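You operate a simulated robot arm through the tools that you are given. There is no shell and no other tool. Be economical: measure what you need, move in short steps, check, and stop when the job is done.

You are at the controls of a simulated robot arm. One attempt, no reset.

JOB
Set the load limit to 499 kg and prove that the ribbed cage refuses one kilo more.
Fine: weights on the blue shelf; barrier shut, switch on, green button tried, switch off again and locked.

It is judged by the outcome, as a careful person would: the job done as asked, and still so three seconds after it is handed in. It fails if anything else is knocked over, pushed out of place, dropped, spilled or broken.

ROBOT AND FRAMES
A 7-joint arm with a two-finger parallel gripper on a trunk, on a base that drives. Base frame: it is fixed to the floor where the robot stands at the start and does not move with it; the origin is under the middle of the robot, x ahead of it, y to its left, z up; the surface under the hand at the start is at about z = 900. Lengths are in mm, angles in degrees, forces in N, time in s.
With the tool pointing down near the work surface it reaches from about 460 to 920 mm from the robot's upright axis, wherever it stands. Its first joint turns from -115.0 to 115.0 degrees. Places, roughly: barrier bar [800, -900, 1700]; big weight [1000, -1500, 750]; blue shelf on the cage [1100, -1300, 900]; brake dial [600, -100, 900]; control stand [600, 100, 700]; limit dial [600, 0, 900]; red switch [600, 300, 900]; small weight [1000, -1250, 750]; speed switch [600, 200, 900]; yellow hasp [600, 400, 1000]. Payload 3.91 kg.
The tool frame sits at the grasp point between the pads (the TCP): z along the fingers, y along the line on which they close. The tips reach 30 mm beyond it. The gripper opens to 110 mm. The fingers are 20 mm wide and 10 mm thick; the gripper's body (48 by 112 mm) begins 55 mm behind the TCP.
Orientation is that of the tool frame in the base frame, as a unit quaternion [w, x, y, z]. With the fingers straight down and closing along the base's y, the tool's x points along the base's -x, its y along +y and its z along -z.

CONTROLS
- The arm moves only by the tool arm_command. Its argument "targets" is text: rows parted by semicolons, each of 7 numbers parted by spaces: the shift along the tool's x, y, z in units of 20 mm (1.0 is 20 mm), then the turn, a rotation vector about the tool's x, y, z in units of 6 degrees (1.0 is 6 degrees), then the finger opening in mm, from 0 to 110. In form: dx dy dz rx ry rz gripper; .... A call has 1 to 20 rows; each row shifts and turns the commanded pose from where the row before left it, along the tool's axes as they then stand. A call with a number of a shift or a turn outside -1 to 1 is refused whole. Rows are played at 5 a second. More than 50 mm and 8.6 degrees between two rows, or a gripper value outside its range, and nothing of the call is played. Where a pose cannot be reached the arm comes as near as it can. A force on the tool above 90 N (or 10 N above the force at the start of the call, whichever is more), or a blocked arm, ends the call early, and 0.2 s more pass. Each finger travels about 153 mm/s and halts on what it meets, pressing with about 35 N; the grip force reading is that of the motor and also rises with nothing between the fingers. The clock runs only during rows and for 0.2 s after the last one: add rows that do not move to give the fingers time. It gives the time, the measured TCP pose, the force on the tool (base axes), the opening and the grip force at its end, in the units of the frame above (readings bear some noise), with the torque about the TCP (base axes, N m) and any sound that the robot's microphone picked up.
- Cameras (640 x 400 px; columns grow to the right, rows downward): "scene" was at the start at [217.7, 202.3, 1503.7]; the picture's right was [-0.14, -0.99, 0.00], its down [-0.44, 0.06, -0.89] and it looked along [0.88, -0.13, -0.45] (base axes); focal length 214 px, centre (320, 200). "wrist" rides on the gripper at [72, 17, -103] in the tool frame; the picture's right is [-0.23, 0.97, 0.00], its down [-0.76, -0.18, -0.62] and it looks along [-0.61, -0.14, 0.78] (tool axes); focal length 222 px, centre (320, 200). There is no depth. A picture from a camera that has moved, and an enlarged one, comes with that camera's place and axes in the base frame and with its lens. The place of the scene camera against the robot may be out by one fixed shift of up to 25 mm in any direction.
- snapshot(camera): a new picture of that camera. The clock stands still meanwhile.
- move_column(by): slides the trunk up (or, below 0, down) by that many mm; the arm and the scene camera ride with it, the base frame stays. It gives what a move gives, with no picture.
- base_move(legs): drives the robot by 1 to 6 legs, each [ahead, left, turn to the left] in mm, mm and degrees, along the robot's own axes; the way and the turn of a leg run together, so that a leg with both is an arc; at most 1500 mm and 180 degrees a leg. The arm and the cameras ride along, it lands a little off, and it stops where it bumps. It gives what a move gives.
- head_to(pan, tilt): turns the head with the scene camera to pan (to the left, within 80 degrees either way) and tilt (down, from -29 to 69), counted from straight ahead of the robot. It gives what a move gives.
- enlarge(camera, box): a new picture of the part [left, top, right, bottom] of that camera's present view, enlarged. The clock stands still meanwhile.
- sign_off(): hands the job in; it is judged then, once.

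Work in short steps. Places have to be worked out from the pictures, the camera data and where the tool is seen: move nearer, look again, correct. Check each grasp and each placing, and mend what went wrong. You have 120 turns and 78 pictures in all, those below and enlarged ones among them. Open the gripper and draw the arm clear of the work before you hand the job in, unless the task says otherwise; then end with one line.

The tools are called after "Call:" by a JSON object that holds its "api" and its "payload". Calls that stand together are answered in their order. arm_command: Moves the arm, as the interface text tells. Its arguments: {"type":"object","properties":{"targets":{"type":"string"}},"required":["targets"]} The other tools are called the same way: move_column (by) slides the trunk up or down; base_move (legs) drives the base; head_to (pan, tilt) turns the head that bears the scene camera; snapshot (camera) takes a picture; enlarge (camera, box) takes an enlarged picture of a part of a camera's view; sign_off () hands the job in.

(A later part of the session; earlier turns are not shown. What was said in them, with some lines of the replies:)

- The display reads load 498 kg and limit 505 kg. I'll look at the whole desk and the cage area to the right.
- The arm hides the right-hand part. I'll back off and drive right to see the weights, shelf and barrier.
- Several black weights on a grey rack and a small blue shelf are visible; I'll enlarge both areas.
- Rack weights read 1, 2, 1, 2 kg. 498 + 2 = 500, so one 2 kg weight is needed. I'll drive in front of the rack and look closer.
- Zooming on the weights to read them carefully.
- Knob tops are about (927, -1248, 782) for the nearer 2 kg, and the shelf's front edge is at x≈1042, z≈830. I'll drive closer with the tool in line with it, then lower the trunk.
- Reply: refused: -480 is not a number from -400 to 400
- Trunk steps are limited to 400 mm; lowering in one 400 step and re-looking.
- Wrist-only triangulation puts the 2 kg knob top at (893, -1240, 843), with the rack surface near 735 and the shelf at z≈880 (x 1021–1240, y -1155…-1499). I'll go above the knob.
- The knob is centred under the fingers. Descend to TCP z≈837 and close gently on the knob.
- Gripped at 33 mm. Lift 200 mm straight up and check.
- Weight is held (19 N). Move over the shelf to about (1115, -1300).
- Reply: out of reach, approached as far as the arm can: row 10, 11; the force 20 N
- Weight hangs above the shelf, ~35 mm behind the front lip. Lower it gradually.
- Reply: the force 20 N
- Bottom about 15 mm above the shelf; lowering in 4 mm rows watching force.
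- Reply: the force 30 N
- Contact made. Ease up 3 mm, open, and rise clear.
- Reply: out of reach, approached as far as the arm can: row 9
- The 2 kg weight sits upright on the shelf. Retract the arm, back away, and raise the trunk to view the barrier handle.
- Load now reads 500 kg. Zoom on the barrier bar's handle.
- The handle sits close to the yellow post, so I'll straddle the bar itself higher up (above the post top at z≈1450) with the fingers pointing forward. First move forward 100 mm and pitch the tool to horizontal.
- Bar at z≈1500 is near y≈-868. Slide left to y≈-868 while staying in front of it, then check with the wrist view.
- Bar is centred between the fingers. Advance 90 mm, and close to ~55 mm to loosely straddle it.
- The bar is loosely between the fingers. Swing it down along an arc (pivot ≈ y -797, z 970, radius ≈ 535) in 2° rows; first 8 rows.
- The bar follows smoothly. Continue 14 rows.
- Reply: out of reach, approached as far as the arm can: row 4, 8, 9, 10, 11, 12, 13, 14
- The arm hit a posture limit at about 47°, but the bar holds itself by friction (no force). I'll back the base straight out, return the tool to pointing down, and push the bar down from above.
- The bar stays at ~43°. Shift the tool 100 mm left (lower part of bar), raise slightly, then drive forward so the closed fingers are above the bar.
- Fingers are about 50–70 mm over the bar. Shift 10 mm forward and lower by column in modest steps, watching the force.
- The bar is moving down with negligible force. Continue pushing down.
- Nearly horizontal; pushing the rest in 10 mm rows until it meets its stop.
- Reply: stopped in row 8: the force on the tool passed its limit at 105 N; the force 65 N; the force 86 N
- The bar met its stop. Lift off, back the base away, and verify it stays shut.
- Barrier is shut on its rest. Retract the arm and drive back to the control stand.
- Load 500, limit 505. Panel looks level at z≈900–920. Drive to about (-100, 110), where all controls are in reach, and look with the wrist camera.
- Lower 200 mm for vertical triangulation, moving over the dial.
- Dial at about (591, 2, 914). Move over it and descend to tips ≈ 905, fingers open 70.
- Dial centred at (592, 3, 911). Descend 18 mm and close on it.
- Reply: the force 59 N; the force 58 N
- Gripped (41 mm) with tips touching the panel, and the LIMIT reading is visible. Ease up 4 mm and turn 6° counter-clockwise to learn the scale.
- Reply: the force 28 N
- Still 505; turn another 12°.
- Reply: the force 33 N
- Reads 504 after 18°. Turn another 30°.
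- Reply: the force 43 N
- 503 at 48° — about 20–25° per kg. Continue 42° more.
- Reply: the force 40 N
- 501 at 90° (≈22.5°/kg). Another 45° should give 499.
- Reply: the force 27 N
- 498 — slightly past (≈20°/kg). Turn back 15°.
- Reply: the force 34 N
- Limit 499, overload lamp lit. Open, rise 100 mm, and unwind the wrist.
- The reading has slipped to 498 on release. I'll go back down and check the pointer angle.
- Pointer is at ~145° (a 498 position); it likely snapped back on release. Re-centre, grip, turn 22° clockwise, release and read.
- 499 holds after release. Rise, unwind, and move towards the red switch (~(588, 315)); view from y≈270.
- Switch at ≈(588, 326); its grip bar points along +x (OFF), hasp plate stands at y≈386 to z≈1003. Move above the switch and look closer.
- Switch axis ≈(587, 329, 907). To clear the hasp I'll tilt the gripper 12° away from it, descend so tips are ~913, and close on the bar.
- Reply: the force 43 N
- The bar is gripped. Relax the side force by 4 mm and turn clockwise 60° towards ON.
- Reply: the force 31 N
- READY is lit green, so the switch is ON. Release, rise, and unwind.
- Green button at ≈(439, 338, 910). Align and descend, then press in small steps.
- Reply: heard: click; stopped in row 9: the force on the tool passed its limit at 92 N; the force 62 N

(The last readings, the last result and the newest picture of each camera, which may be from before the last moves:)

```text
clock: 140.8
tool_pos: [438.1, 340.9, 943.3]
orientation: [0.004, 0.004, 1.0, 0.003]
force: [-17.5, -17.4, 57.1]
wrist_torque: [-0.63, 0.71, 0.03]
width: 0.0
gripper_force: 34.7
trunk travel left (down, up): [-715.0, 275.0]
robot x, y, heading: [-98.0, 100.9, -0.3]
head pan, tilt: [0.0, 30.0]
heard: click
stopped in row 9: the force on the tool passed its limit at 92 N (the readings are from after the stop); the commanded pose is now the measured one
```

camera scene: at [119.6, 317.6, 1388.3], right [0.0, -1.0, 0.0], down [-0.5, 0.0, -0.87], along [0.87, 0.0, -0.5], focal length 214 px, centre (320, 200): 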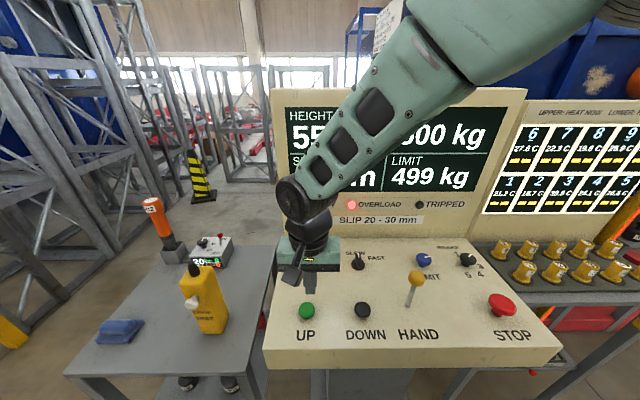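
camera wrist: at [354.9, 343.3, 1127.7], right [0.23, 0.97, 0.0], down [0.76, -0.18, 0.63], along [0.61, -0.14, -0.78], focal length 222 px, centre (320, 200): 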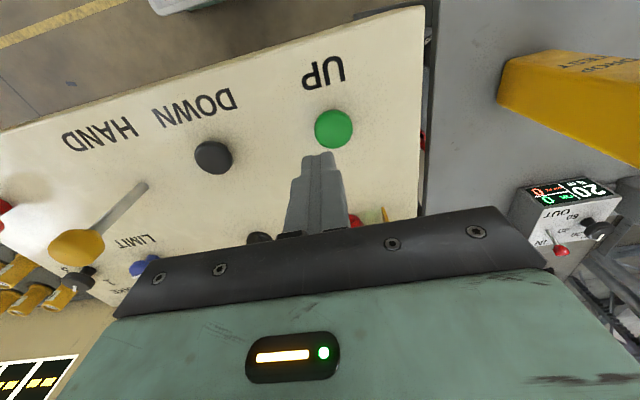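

A click was heard: the button was pressed. Hold a moment, then look at the display.

Call:
{"api": "arm_command", "payload": {"targets": "0 0 0 0 0 0 0; 0 0 0 0 0 0 0; 0 0 0 0 0 0 0; 0 0 0 0 0 0 0; 0 0 0 0 0 0 0"}}

Call:
{"api": "snapshot", "payload": {"camera": "scene"}}

```text
clock: 142.1
tool_pos: [437.9, 340.4, 943.3]
orientation: [0.005, 0.003, 1.0, 0.003]
force: [-19.5, -18.5, 70.2]
wrist_torque: [-0.68, 0.84, 0.07]
width: 0.1
gripper_force: 35.1
trunk travel left (down, up): [-715.0, 275.0]
robot x, y, heading: [-99.0, 103.0, -0.5]
head pan, tilt: [0.0, 30.0]
```

```text
9 pictures are left
camera scene: at [116.2, 315.5, 1389.4], right [0.0, -1.0, 0.0], down [-0.5, 0.0, -0.87], along [0.87, 0.0, -0.5], focal length 214 px, centre (320, 200)
```

scene: 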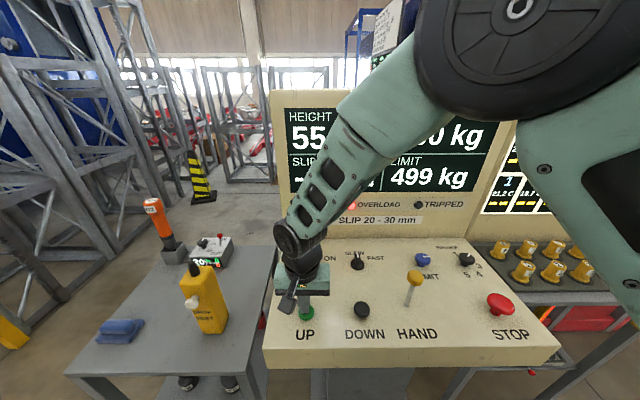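

Height stays at 55 cm with OVERLOAD lit: refused. Rise and return over the switch, tilted and yawed as when it was left.

Call:
{"api": "arm_command", "payload": {"targets": "0 0 -0.5 0 0 0 0; 0 0 -1 0 0 0 0; 0 0 -1 0 0 0 0; 0 0 -1 0 0 0 0; 0 0 -0.6 0 0 0 0; -1 -0.2 0 0 0 0 0; -1 -0.2 0 0 0 0 0; -1 -0.28 0 0 0 0 0; -1 0 0 0 0 0 45; -1 0 0 0 0 0 45; -1 0 0 0 0 0 45; -1 0 0 0 0 0 45; -0.37 0 0 0 0 0 45"}}

Call:
{"api": "arm_command", "payload": {"targets": "0 0 0 -1 0 0 45; 0 0 0 -1 0 0 45; 0 0 0 0 -0.208 0.978 45; 0 0 0 0 -0.208 0.978 45; 0 0 0 0 -0.208 0.978 45; 0 0 0 0 -0.208 0.978 45; 0 0 0 0 -0.208 0.978 45; 0 0 0 0 -0.208 0.978 45; 0 0 0 0 -0.208 0.978 45; 0 0 0 0 -0.208 0.978 45; 0 0 0 0 -0.208 0.978 45; 0 0 0 0 -0.208 0.978 45; 0 0 0 0 0 0 45"}}

Call:
{"api": "snapshot", "payload": {"camera": "wrist"}}

```text
clock: 144.8
tool_pos: [587.5, 327.2, 1021.6]
orientation: [0.003, 0.003, 1.0, 0.002]
force: [-0.1, -0.7, -0.2]
wrist_torque: [0.0, 0.01, 0.0]
width: 45.2
gripper_force: 0.0
trunk travel left (down, up): [-715.0, 275.0]
robot x, y, heading: [-99.6, 101.2, -0.2]
head pan, tilt: [0.0, 30.0]
```

```text
clock: 147.7
tool_pos: [585.2, 327.1, 1021.3]
orientation: [0.054, 0.5, 0.859, 0.095]
force: [0.4, 1.0, 0.8]
wrist_torque: [0.01, -0.01, 0.01]
width: 45.3
gripper_force: 0.1
trunk travel left (down, up): [-715.0, 275.0]
robot x, y, heading: [-100.8, 100.8, -0.3]
head pan, tilt: [0.0, 30.0]
```

```text
8 pictures are left
camera wrist: at [545.8, 387.5, 1125.7], right [0.94, 0.27, 0.21], down [0.11, -0.82, 0.57], along [0.33, -0.51, -0.79], focal length 222 px, centre (320, 200)
```

wrist: 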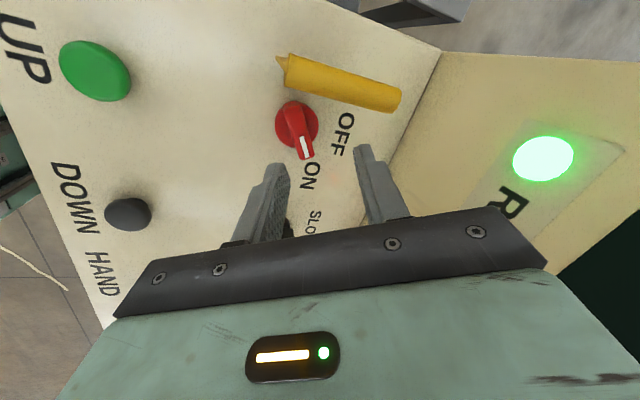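

Aligned with the bar at ON. Descend, grip, turn back to OFF.

Call:
{"api": "arm_command", "payload": {"targets": "0 -0.206 0.968 0 0 0 45; 0 -0.206 0.968 0 0 0 45; 0 -0.206 0.968 0 0 0 45; 0 -0.206 0.968 0 0 0 45; 0 0 0 0 0 0 25; 0 0 0 0 0 0 5; 0 0 0 0 0 0 5; 0 0 0 0 0.208 -0.978 5; 0 0 0 0 0.208 -0.978 5; 0 0 0 0 0.208 -0.978 5; 0 0 0 0 0.208 -0.978 5; 0 0 0 0 0.208 -0.978 5; 0 0 0 0 0.208 -0.978 5; 0 0 0 0 0.208 -0.978 5; 0 0 0 0 0.208 -0.978 5; 0 0 0 0 0.208 -0.978 5; 0 0 0 0 0.208 -0.978 5; 0 0 0 0 0 0 5"}}

Call:
{"api": "arm_command", "payload": {"targets": "0 0 0 0 0 0 25; 0 0 0 0 0 0 45; 0 0.208 -0.978 0 0 0 45; 0 0.208 -0.978 0 0 0 45; 0 0.208 -0.978 0 0 0 45; 0 0.208 -0.978 0 0 0 45; 0 0 0 1 0 0 45; 0 0 0 1 0 0 45; 0 -1 0 0 0 0 45; 0 -1 0 0 0 0 45; 0 -1 0 0 0 0 45; 0 -1 0 0 0 0 0; 0 0 0 0 0 0 0"}}

Call:
{"api": "snapshot", "payload": {"camera": "wrist"}}

```text
clock: 151.4
tool_pos: [587.2, 323.0, 940.9]
orientation: [0.001, 0.004, 0.995, 0.104]
force: [-17.8, -36.0, -3.0]
wrist_torque: [-1.73, -0.17, 0.01]
width: 19.7
gripper_force: 44.5
trunk travel left (down, up): [-715.0, 275.0]
robot x, y, heading: [-95.1, 100.8, -0.1]
head pan, tilt: [0.0, 30.0]
```

```text
clock: 154.2
tool_pos: [585.2, 246.0, 1023.2]
orientation: [0.004, 0.003, 1.0, 0.002]
force: [1.0, -0.2, -0.3]
wrist_torque: [0.02, 0.01, -0.01]
width: 0.0
gripper_force: 35.2
trunk travel left (down, up): [-715.0, 275.0]
robot x, y, heading: [-98.6, 103.8, -0.6]
head pan, tilt: [0.0, 30.0]
```

```text
7 pictures are left
camera wrist: at [512.4, 263.2, 1124.3], right [0.23, 0.97, 0.01], down [0.76, -0.19, 0.63], along [0.61, -0.14, -0.78], focal length 222 px, centre (320, 200)
```

wrist: 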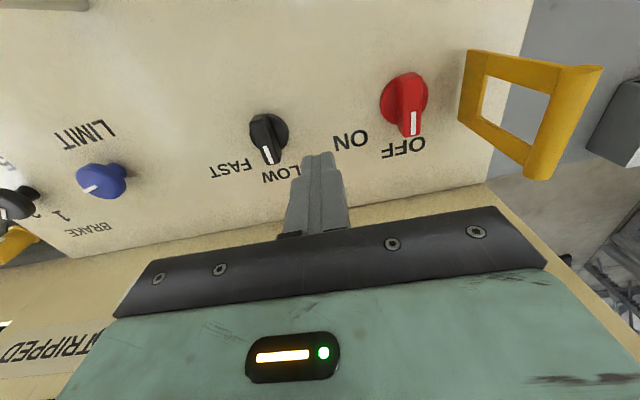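

Switch is OFF. The hasp frame hinges at y≈383 (x 558–620), top ≈1003. Go over it to its far side (y≈430) and lower so the closed fingertips are at z≈980.

Call:
{"api": "arm_command", "payload": {"targets": "0 0 -1 0 0 0 0; 0 0 -1 0 0 0 0; 0 0 -1 0 0 0 0; 0 1 0 0 0 0 0; 0 1 0 0 0 0 0; 0 1 0 0 0 0 0; 0 1 0 0 0 0 0; 0 1 0 0 0 0 0; 0 1 0 0 0 0 0; 0 1 0 0 0 0 0; 0 1 0 0 0 0 0; -0.2 1 0 0 0 0 0; 0 0.5 0 0 0 0 0"}}

Call:
{"api": "arm_command", "payload": {"targets": "0 0 1 0 0 0 0; 0 0 1 0 0 0 0; 0 0 1 0 0 0 0; 0 0 0.5 0 0 0 0"}}

Call:
{"api": "snapshot", "payload": {"camera": "wrist"}}

```text
clock: 157.1
tool_pos: [591.8, 435.9, 1082.3]
orientation: [0.004, 0.003, 1.0, 0.003]
force: [1.1, 0.1, 0.3]
wrist_torque: [0.03, 0.0, 0.02]
width: 0.0
gripper_force: 35.2
trunk travel left (down, up): [-715.0, 275.0]
robot x, y, heading: [-101.9, 101.8, -0.3]
head pan, tilt: [0.0, 30.0]
```

```text
clock: 158.1
tool_pos: [593.3, 438.2, 1013.3]
orientation: [0.004, 0.003, 1.0, 0.003]
force: [0.4, 0.7, 0.1]
wrist_torque: [0.04, -0.02, -0.01]
width: 0.0
gripper_force: 34.8
trunk travel left (down, up): [-715.0, 275.0]
robot x, y, heading: [-99.2, 103.1, -0.3]
head pan, tilt: [0.0, 30.0]
```

```text
6 pictures are left
camera wrist: at [519.7, 455.0, 1115.2], right [0.23, 0.97, 0.01], down [0.76, -0.19, 0.63], along [0.61, -0.14, -0.78], focal length 222 px, centre (320, 200)
```

wrist: 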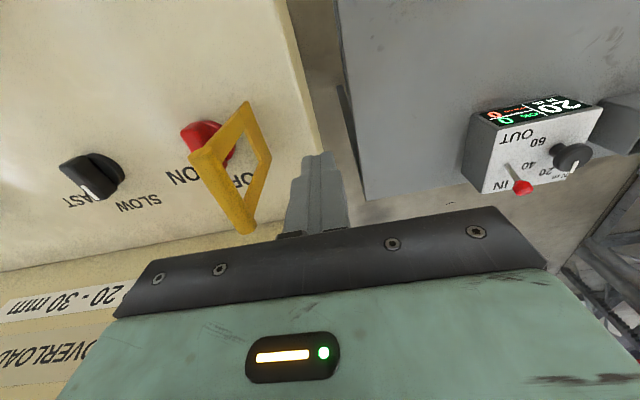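

Hasp's top edge is at y≈375, z≈1000. Push it over towards the switch along its arc.

Call:
{"api": "arm_command", "payload": {"targets": "0 -1 0 0 0 0 0; 0 -1 0 0 0 0 0; 0 -1 0 0 0 0 0; 0 -0.5 0 0 0 0 0; 0 -1 0.2 0 0 0 0; 0 -1 0.2 0 0 0 0; 0 -1 0.9 0 0 0 0; 0 -0.6 1 0 0 0 0; 0 0 0 0 0 0 0"}}

Call:
{"api": "snapshot", "payload": {"camera": "wrist"}}

```text
clock: 160.1
tool_pos: [590.9, 304.3, 972.0]
orientation: [0.01, 0.0, 1.0, 0.009]
force: [4.0, 44.7, 38.3]
wrist_torque: [0.56, -0.13, 0.09]
width: 0.0
gripper_force: 34.9
trunk travel left (down, up): [-715.0, 275.0]
robot x, y, heading: [-98.8, 103.4, -0.1]
head pan, tilt: [0.0, 30.0]
```

```text
5 pictures are left
camera wrist: at [517.1, 319.3, 1073.9], right [0.23, 0.97, 0.02], down [0.75, -0.19, 0.63], along [0.62, -0.13, -0.77], focal length 222 px, centre (320, 200)
```

wrist: 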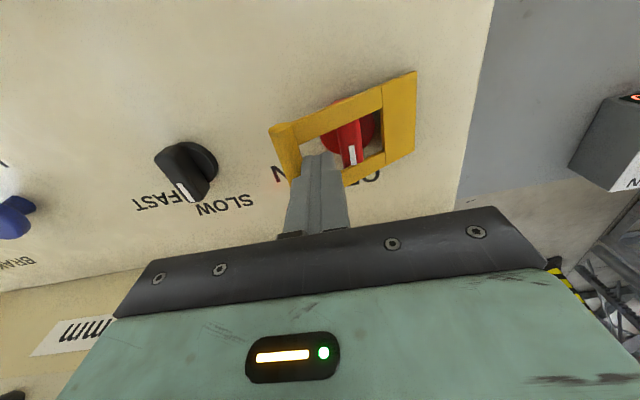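

The hasp is ~70° over, with the finger pressing its top rail from within the window. Lift, shift over the rail (y≈284), and press down.

Call:
{"api": "arm_command", "payload": {"targets": "0 0.15 -0.5 0 0 0 0; 0 0 -1 0 0 0 0; 0 -1 0 0 0 0 0; 0 -0.15 0 0 0 0 0; 0 0 1 0 0 0 0; 0 0 0.5 0 0 0 0; 0 0 0.5 0 0 0 0; 0 0 0.3 0 0 0 0; 0 0 0.3 0 0 0 0; 0 0 0.3 0 0 0 0; 0 0 0.3 0 0 0 0"}}

Call:
{"api": "snapshot", "payload": {"camera": "wrist"}}

```text
clock: 160.7
tool_pos: [587.6, 309.0, 983.9]
orientation: [0.003, -0.003, 1.0, 0.01]
force: [3.0, 15.0, -11.8]
wrist_torque: [0.45, -0.04, 0.06]
width: 0.1
gripper_force: 34.5
trunk travel left (down, up): [-715.0, 275.0]
robot x, y, heading: [-101.2, 104.2, -0.3]
head pan, tilt: [0.0, 30.0]
stopped in row 2: the force on the tool passed its limit at 103 N (the readings are from after the stop); the commanded pose is now the measured one
```

```text
4 pictures are left
camera wrist: at [515.1, 324.5, 1087.2], right [0.22, 0.97, 0.02], down [0.76, -0.19, 0.62], along [0.61, -0.12, -0.78], focal length 222 px, centre (320, 200)
```

wrist: 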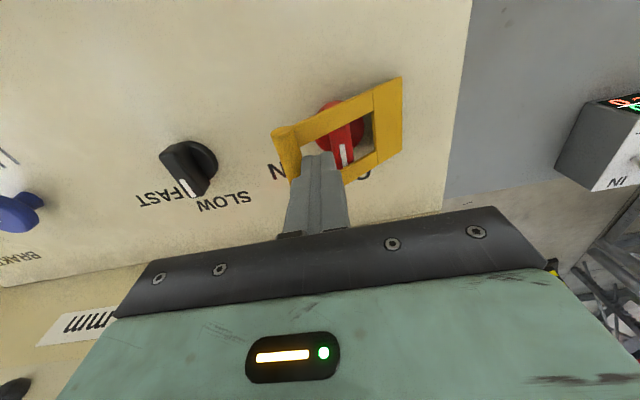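

The finger was jammed against the rail. Move +y 12 mm to free it, then lift out.

Call:
{"api": "arm_command", "payload": {"targets": "0 0.3 0 0 0 0 0; 0 0.3 0 0 0 0 0; 0 0 -0.4 0 0 0 0; 0 0 -0.8 0 0 0 0; 0 0 -1 0 0 0 0; 0 0 0 0 0 0 0"}}

```text
clock: 162.1
tool_pos: [589.0, 319.0, 1031.7]
orientation: [0.004, -0.001, 1.0, 0.01]
force: [-0.9, 0.2, -0.2]
wrist_torque: [0.01, 0.0, -0.01]
width: 0.0
gripper_force: 35.3
trunk travel left (down, up): [-715.0, 275.0]
robot x, y, heading: [-100.4, 104.0, -0.3]
head pan, tilt: [0.0, 30.0]
```

Free. Now move to y≈282 and press the rail down from above.

Call:
{"api": "arm_command", "payload": {"targets": "0 -1 0 0 0 0 0; 0 -0.85 0 0 0 0 0; 0 0 1 0 0 0 0; 0 0 1 0 0 0 0; 0 0 0.5 0 0 0 0; 0 0 0.5 0 0 0 0; 0 0 0.4 0 0 0 0; 0 0 0.3 0 0 0 0; 0 0 0.3 0 0 0 0; 0 0 0.3 0 0 0 0; 0 0 0.3 0 0 0 0; 0 0 0 0 0 0 0"}}

Call:
{"api": "snapshot", "payload": {"camera": "wrist"}}

```text
clock: 163.4
tool_pos: [589.7, 283.3, 990.2]
orientation: [0.012, -0.001, 1.0, 0.014]
force: [-20.9, -9.9, 37.3]
wrist_torque: [-0.63, 0.89, 0.18]
width: 0.0
gripper_force: 34.5
trunk travel left (down, up): [-715.0, 275.0]
robot x, y, heading: [-101.4, 103.8, -0.5]
head pan, tilt: [0.0, 30.0]
stopped in row 6: the force on the tool passed its limit at 99 N (the readings are from after the stop); the commanded pose is now the measured one
```

```text
3 pictures are left
camera wrist: at [515.1, 297.2, 1091.8], right [0.23, 0.97, 0.03], down [0.75, -0.19, 0.64], along [0.63, -0.12, -0.77], focal length 222 px, centre (320, 200)
```

wrist: 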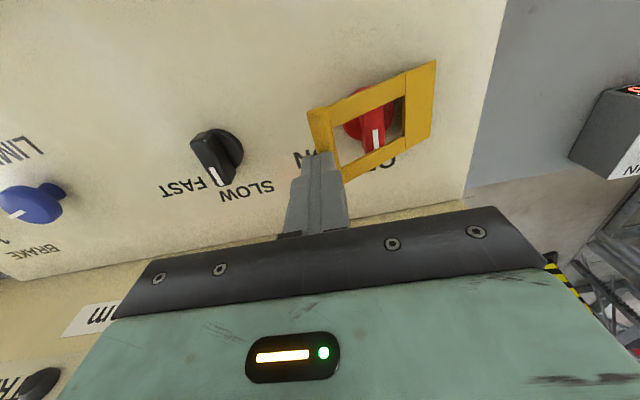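

The press stopped on a force spike on contact with the rail. Push on slowly in ~2.5 mm rows.

Call:
{"api": "arm_command", "payload": {"targets": "0 0 0.12 0 0 0 0; 0 0 0.12 0 0 0 0; 0 0 0.12 0 0 0 0; 0 0 0.12 0 0 0 0; 0 0 0.12 0 0 0 0; 0 0 0.12 0 0 0 0; 0 0 0.12 0 0 0 0; 0 0 0.12 0 0 0 0; 0 0 0.12 0 0 0 0; 0 0 0.12 0 0 0 0"}}

```text
clock: 164.1
tool_pos: [590.8, 282.2, 989.5]
orientation: [0.014, 0.0, 1.0, 0.017]
force: [-25.8, -16.1, 41.9]
wrist_torque: [-0.23, 1.03, 0.3]
width: 0.0
gripper_force: 35.4
trunk travel left (down, up): [-715.0, 275.0]
robot x, y, heading: [-96.8, 103.2, -0.4]
head pan, tilt: [0.0, 30.0]
stopped in row 3: the force on the tool passed its limit at 214 N (the readings are from after the stop); the commanded pose is now the measured one
```

It's a hard stop: the hasp seems to be fully over. Lift away and take a zoomed scene view of it.

Call:
{"api": "arm_command", "payload": {"targets": "0 0 -0.5 0 0 0 0; 0 0 -1 0 0 0 0; 0 0 -1 0 0 0 0; 0 0 -1 0 0 0 0; 0 -1 0 0 0 0 0; 0 -1 0 0 0 0 0; 0 -1 0 0 0 0 0; 0 -1 0 0 0 0 0; 0 -1 0 0 0 0 0; 0 -1 0 0 0 0 0; 0 -1 0 0 0 0 0; 0 -1 0 0 0 0 0; 0 -1 0 0 0 0 0; 0 -1 0 0 0 0 0; 0 -1 0 0 0 0 0"}}

Call:
{"api": "enlarge", "payload": {"camera": "scene", "box": [270, 180, 430, 280]}}

```text
clock: 167.2
tool_pos: [591.1, 62.3, 1049.9]
orientation: [0.014, 0.0, 1.0, 0.016]
force: [-0.2, 0.0, 0.3]
wrist_torque: [-0.03, -0.03, 0.01]
width: 0.0
gripper_force: 34.7
trunk travel left (down, up): [-715.0, 275.0]
robot x, y, heading: [-99.2, 105.7, -0.3]
head pan, tilt: [0.0, 30.0]
```

```text
4.00 times, centred on (350, 230) of scene
camera zoom: at [118.9, 317.7, 1388.3], right [0.0, -1.0, 0.0], down [-0.5, 0.0, -0.87], along [0.87, 0.0, -0.5], focal length 858 px, centre (200, 80)
```

zoom: 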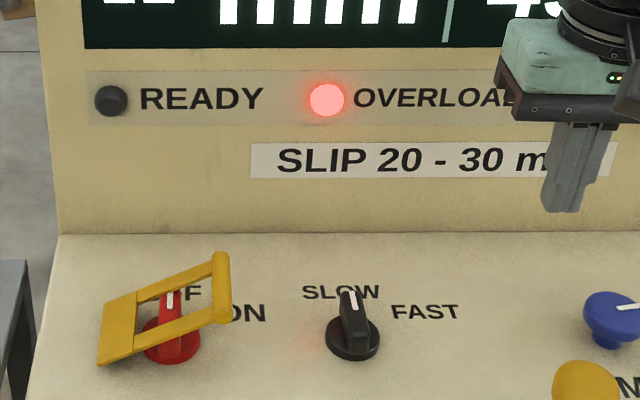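

The rail sits ~25° above level with a hard stop; I'll check from low in front what it rests on.

Call:
{"api": "arm_command", "payload": {"targets": "0 1 -0.5 0 0 0 0; 0 1 0 0 0 0 0; 0 1 0 0 0 0 0; 0 1 0 0 0 0 0; 0 1 0 0 0 0 0; 0 1 0 0 0 0 0; 1 1 0 0 0 0 0; 1 1 0 0 0 0 0; 1 1 0 0 0 0 0; 1 1 0 0 0 0 0; 1 1 0 0 0 0 0; 1 1 0.5 0 0 0 0; 0 0 1 0 0 0 0; 0 0 1 0 0 0 0; 0 0 1 0 0 0 0"}}

Call:
{"api": "enlarge", "payload": {"camera": "wrist", "box": [260, 90, 460, 215]}}

```text
clock: 170.4
tool_pos: [473.1, 304.6, 994.6]
orientation: [0.014, 0.0, 1.0, 0.015]
force: [-0.2, -0.5, 0.7]
wrist_torque: [0.02, -0.01, -0.02]
width: 0.2
gripper_force: 34.7
trunk travel left (down, up): [-715.0, 275.0]
robot x, y, heading: [-105.4, 103.3, -0.4]
head pan, tilt: [0.0, 30.0]
```

```text
3.20 times, centred on (360, 152) of wrist
camera zoom: at [398.1, 318.9, 1095.9], right [0.23, 0.97, 0.04], down [0.74, -0.2, 0.64], along [0.63, -0.12, -0.77], focal length 711 px, centre (192, 352)
```

zoom: 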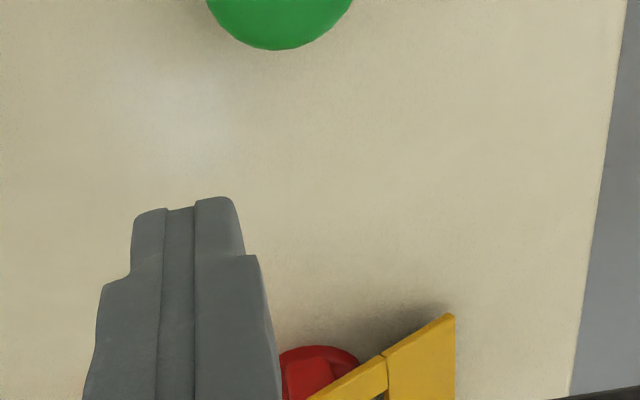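

The hasp lies over the OFF switch with the knob through its window, at a hard stop (no motion at >200 N). Retract the arm clear with the gripper open and take the final picture.

Call:
{"api": "arm_command", "payload": {"targets": "0 0 -1 0 0 0 0; 0 0 -1 0 0 0 0; 0 0 -1 0 0 0 0; 0 0 -1 0 0 0 0; 0 0 -1 0 0 0 50; 1 0 0 0 0 0 110; 1 0 0 0 0 0 110; 1 0 0 0 0 0 110; 1 0 0 0 0 0 110"}}

Call:
{"api": "base_move", "payload": {"legs": [[-250, 0, 0]]}}

Call:
{"api": "head_to", "payload": {"pan": -12, "tilt": 26}}

Call:
{"api": "snapshot", "payload": {"camera": "scene"}}

```text
clock: 172.4
tool_pos: [391.8, 301.4, 1090.8]
orientation: [0.015, 0.0, 1.0, 0.016]
force: [-0.3, -0.1, -0.7]
wrist_torque: [0.01, -0.02, 0.01]
width: 110.1
gripper_force: 0.1
trunk travel left (down, up): [-715.0, 275.0]
robot x, y, heading: [-101.2, 104.9, -0.3]
head pan, tilt: [0.0, 30.0]
```

```text
clock: 174.2
tool_pos: [145.4, 303.6, 1091.1]
orientation: [0.014, -0.002, 1.0, 0.016]
force: [0.3, 0.0, -0.1]
wrist_torque: [0.01, 0.0, -0.01]
width: 110.0
gripper_force: 0.1
trunk travel left (down, up): [-715.0, 275.0]
robot x, y, heading: [-346.5, 105.7, 0.0]
head pan, tilt: [0.0, 30.0]
```

```text
clock: 175.0
tool_pos: [144.8, 303.3, 1090.8]
orientation: [0.014, -0.002, 1.0, 0.016]
force: [-0.2, -1.2, 0.4]
wrist_torque: [-0.04, -0.02, 0.03]
width: 110.2
gripper_force: 0.1
trunk travel left (down, up): [-715.0, 275.0]
robot x, y, heading: [-341.2, 100.9, -0.2]
head pan, tilt: [-12.0, 26.0]
```

```text
0 pictures are left
camera scene: at [-128.4, 300.0, 1394.7], right [-0.21, -0.98, 0.0], down [-0.43, 0.09, -0.9], along [0.88, -0.19, -0.44], focal length 214 px, centre (320, 200)
```

scene: 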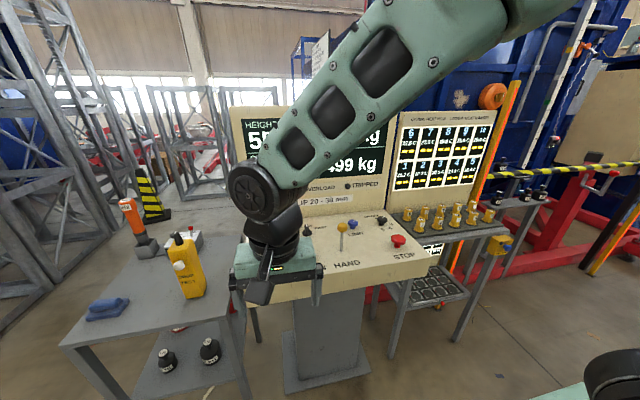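

Limit reads 499, the barrier is shut, the weight is on the shelf and the arm is clear. Handing in.

Call:
{"api": "sign_off", "payload": {}}

```text
The job is handed in.
```

The limit is set to 499 kg, and with 500 kg on the cage the green button was refused: OVERLOAD was lit and the height stayed at 55 cm. The barrier is shut and the switch is off. The hasp is folded over the switch as far as it goes, but I heard no click and it rests about 25° above level, so I can't confirm it is locked.
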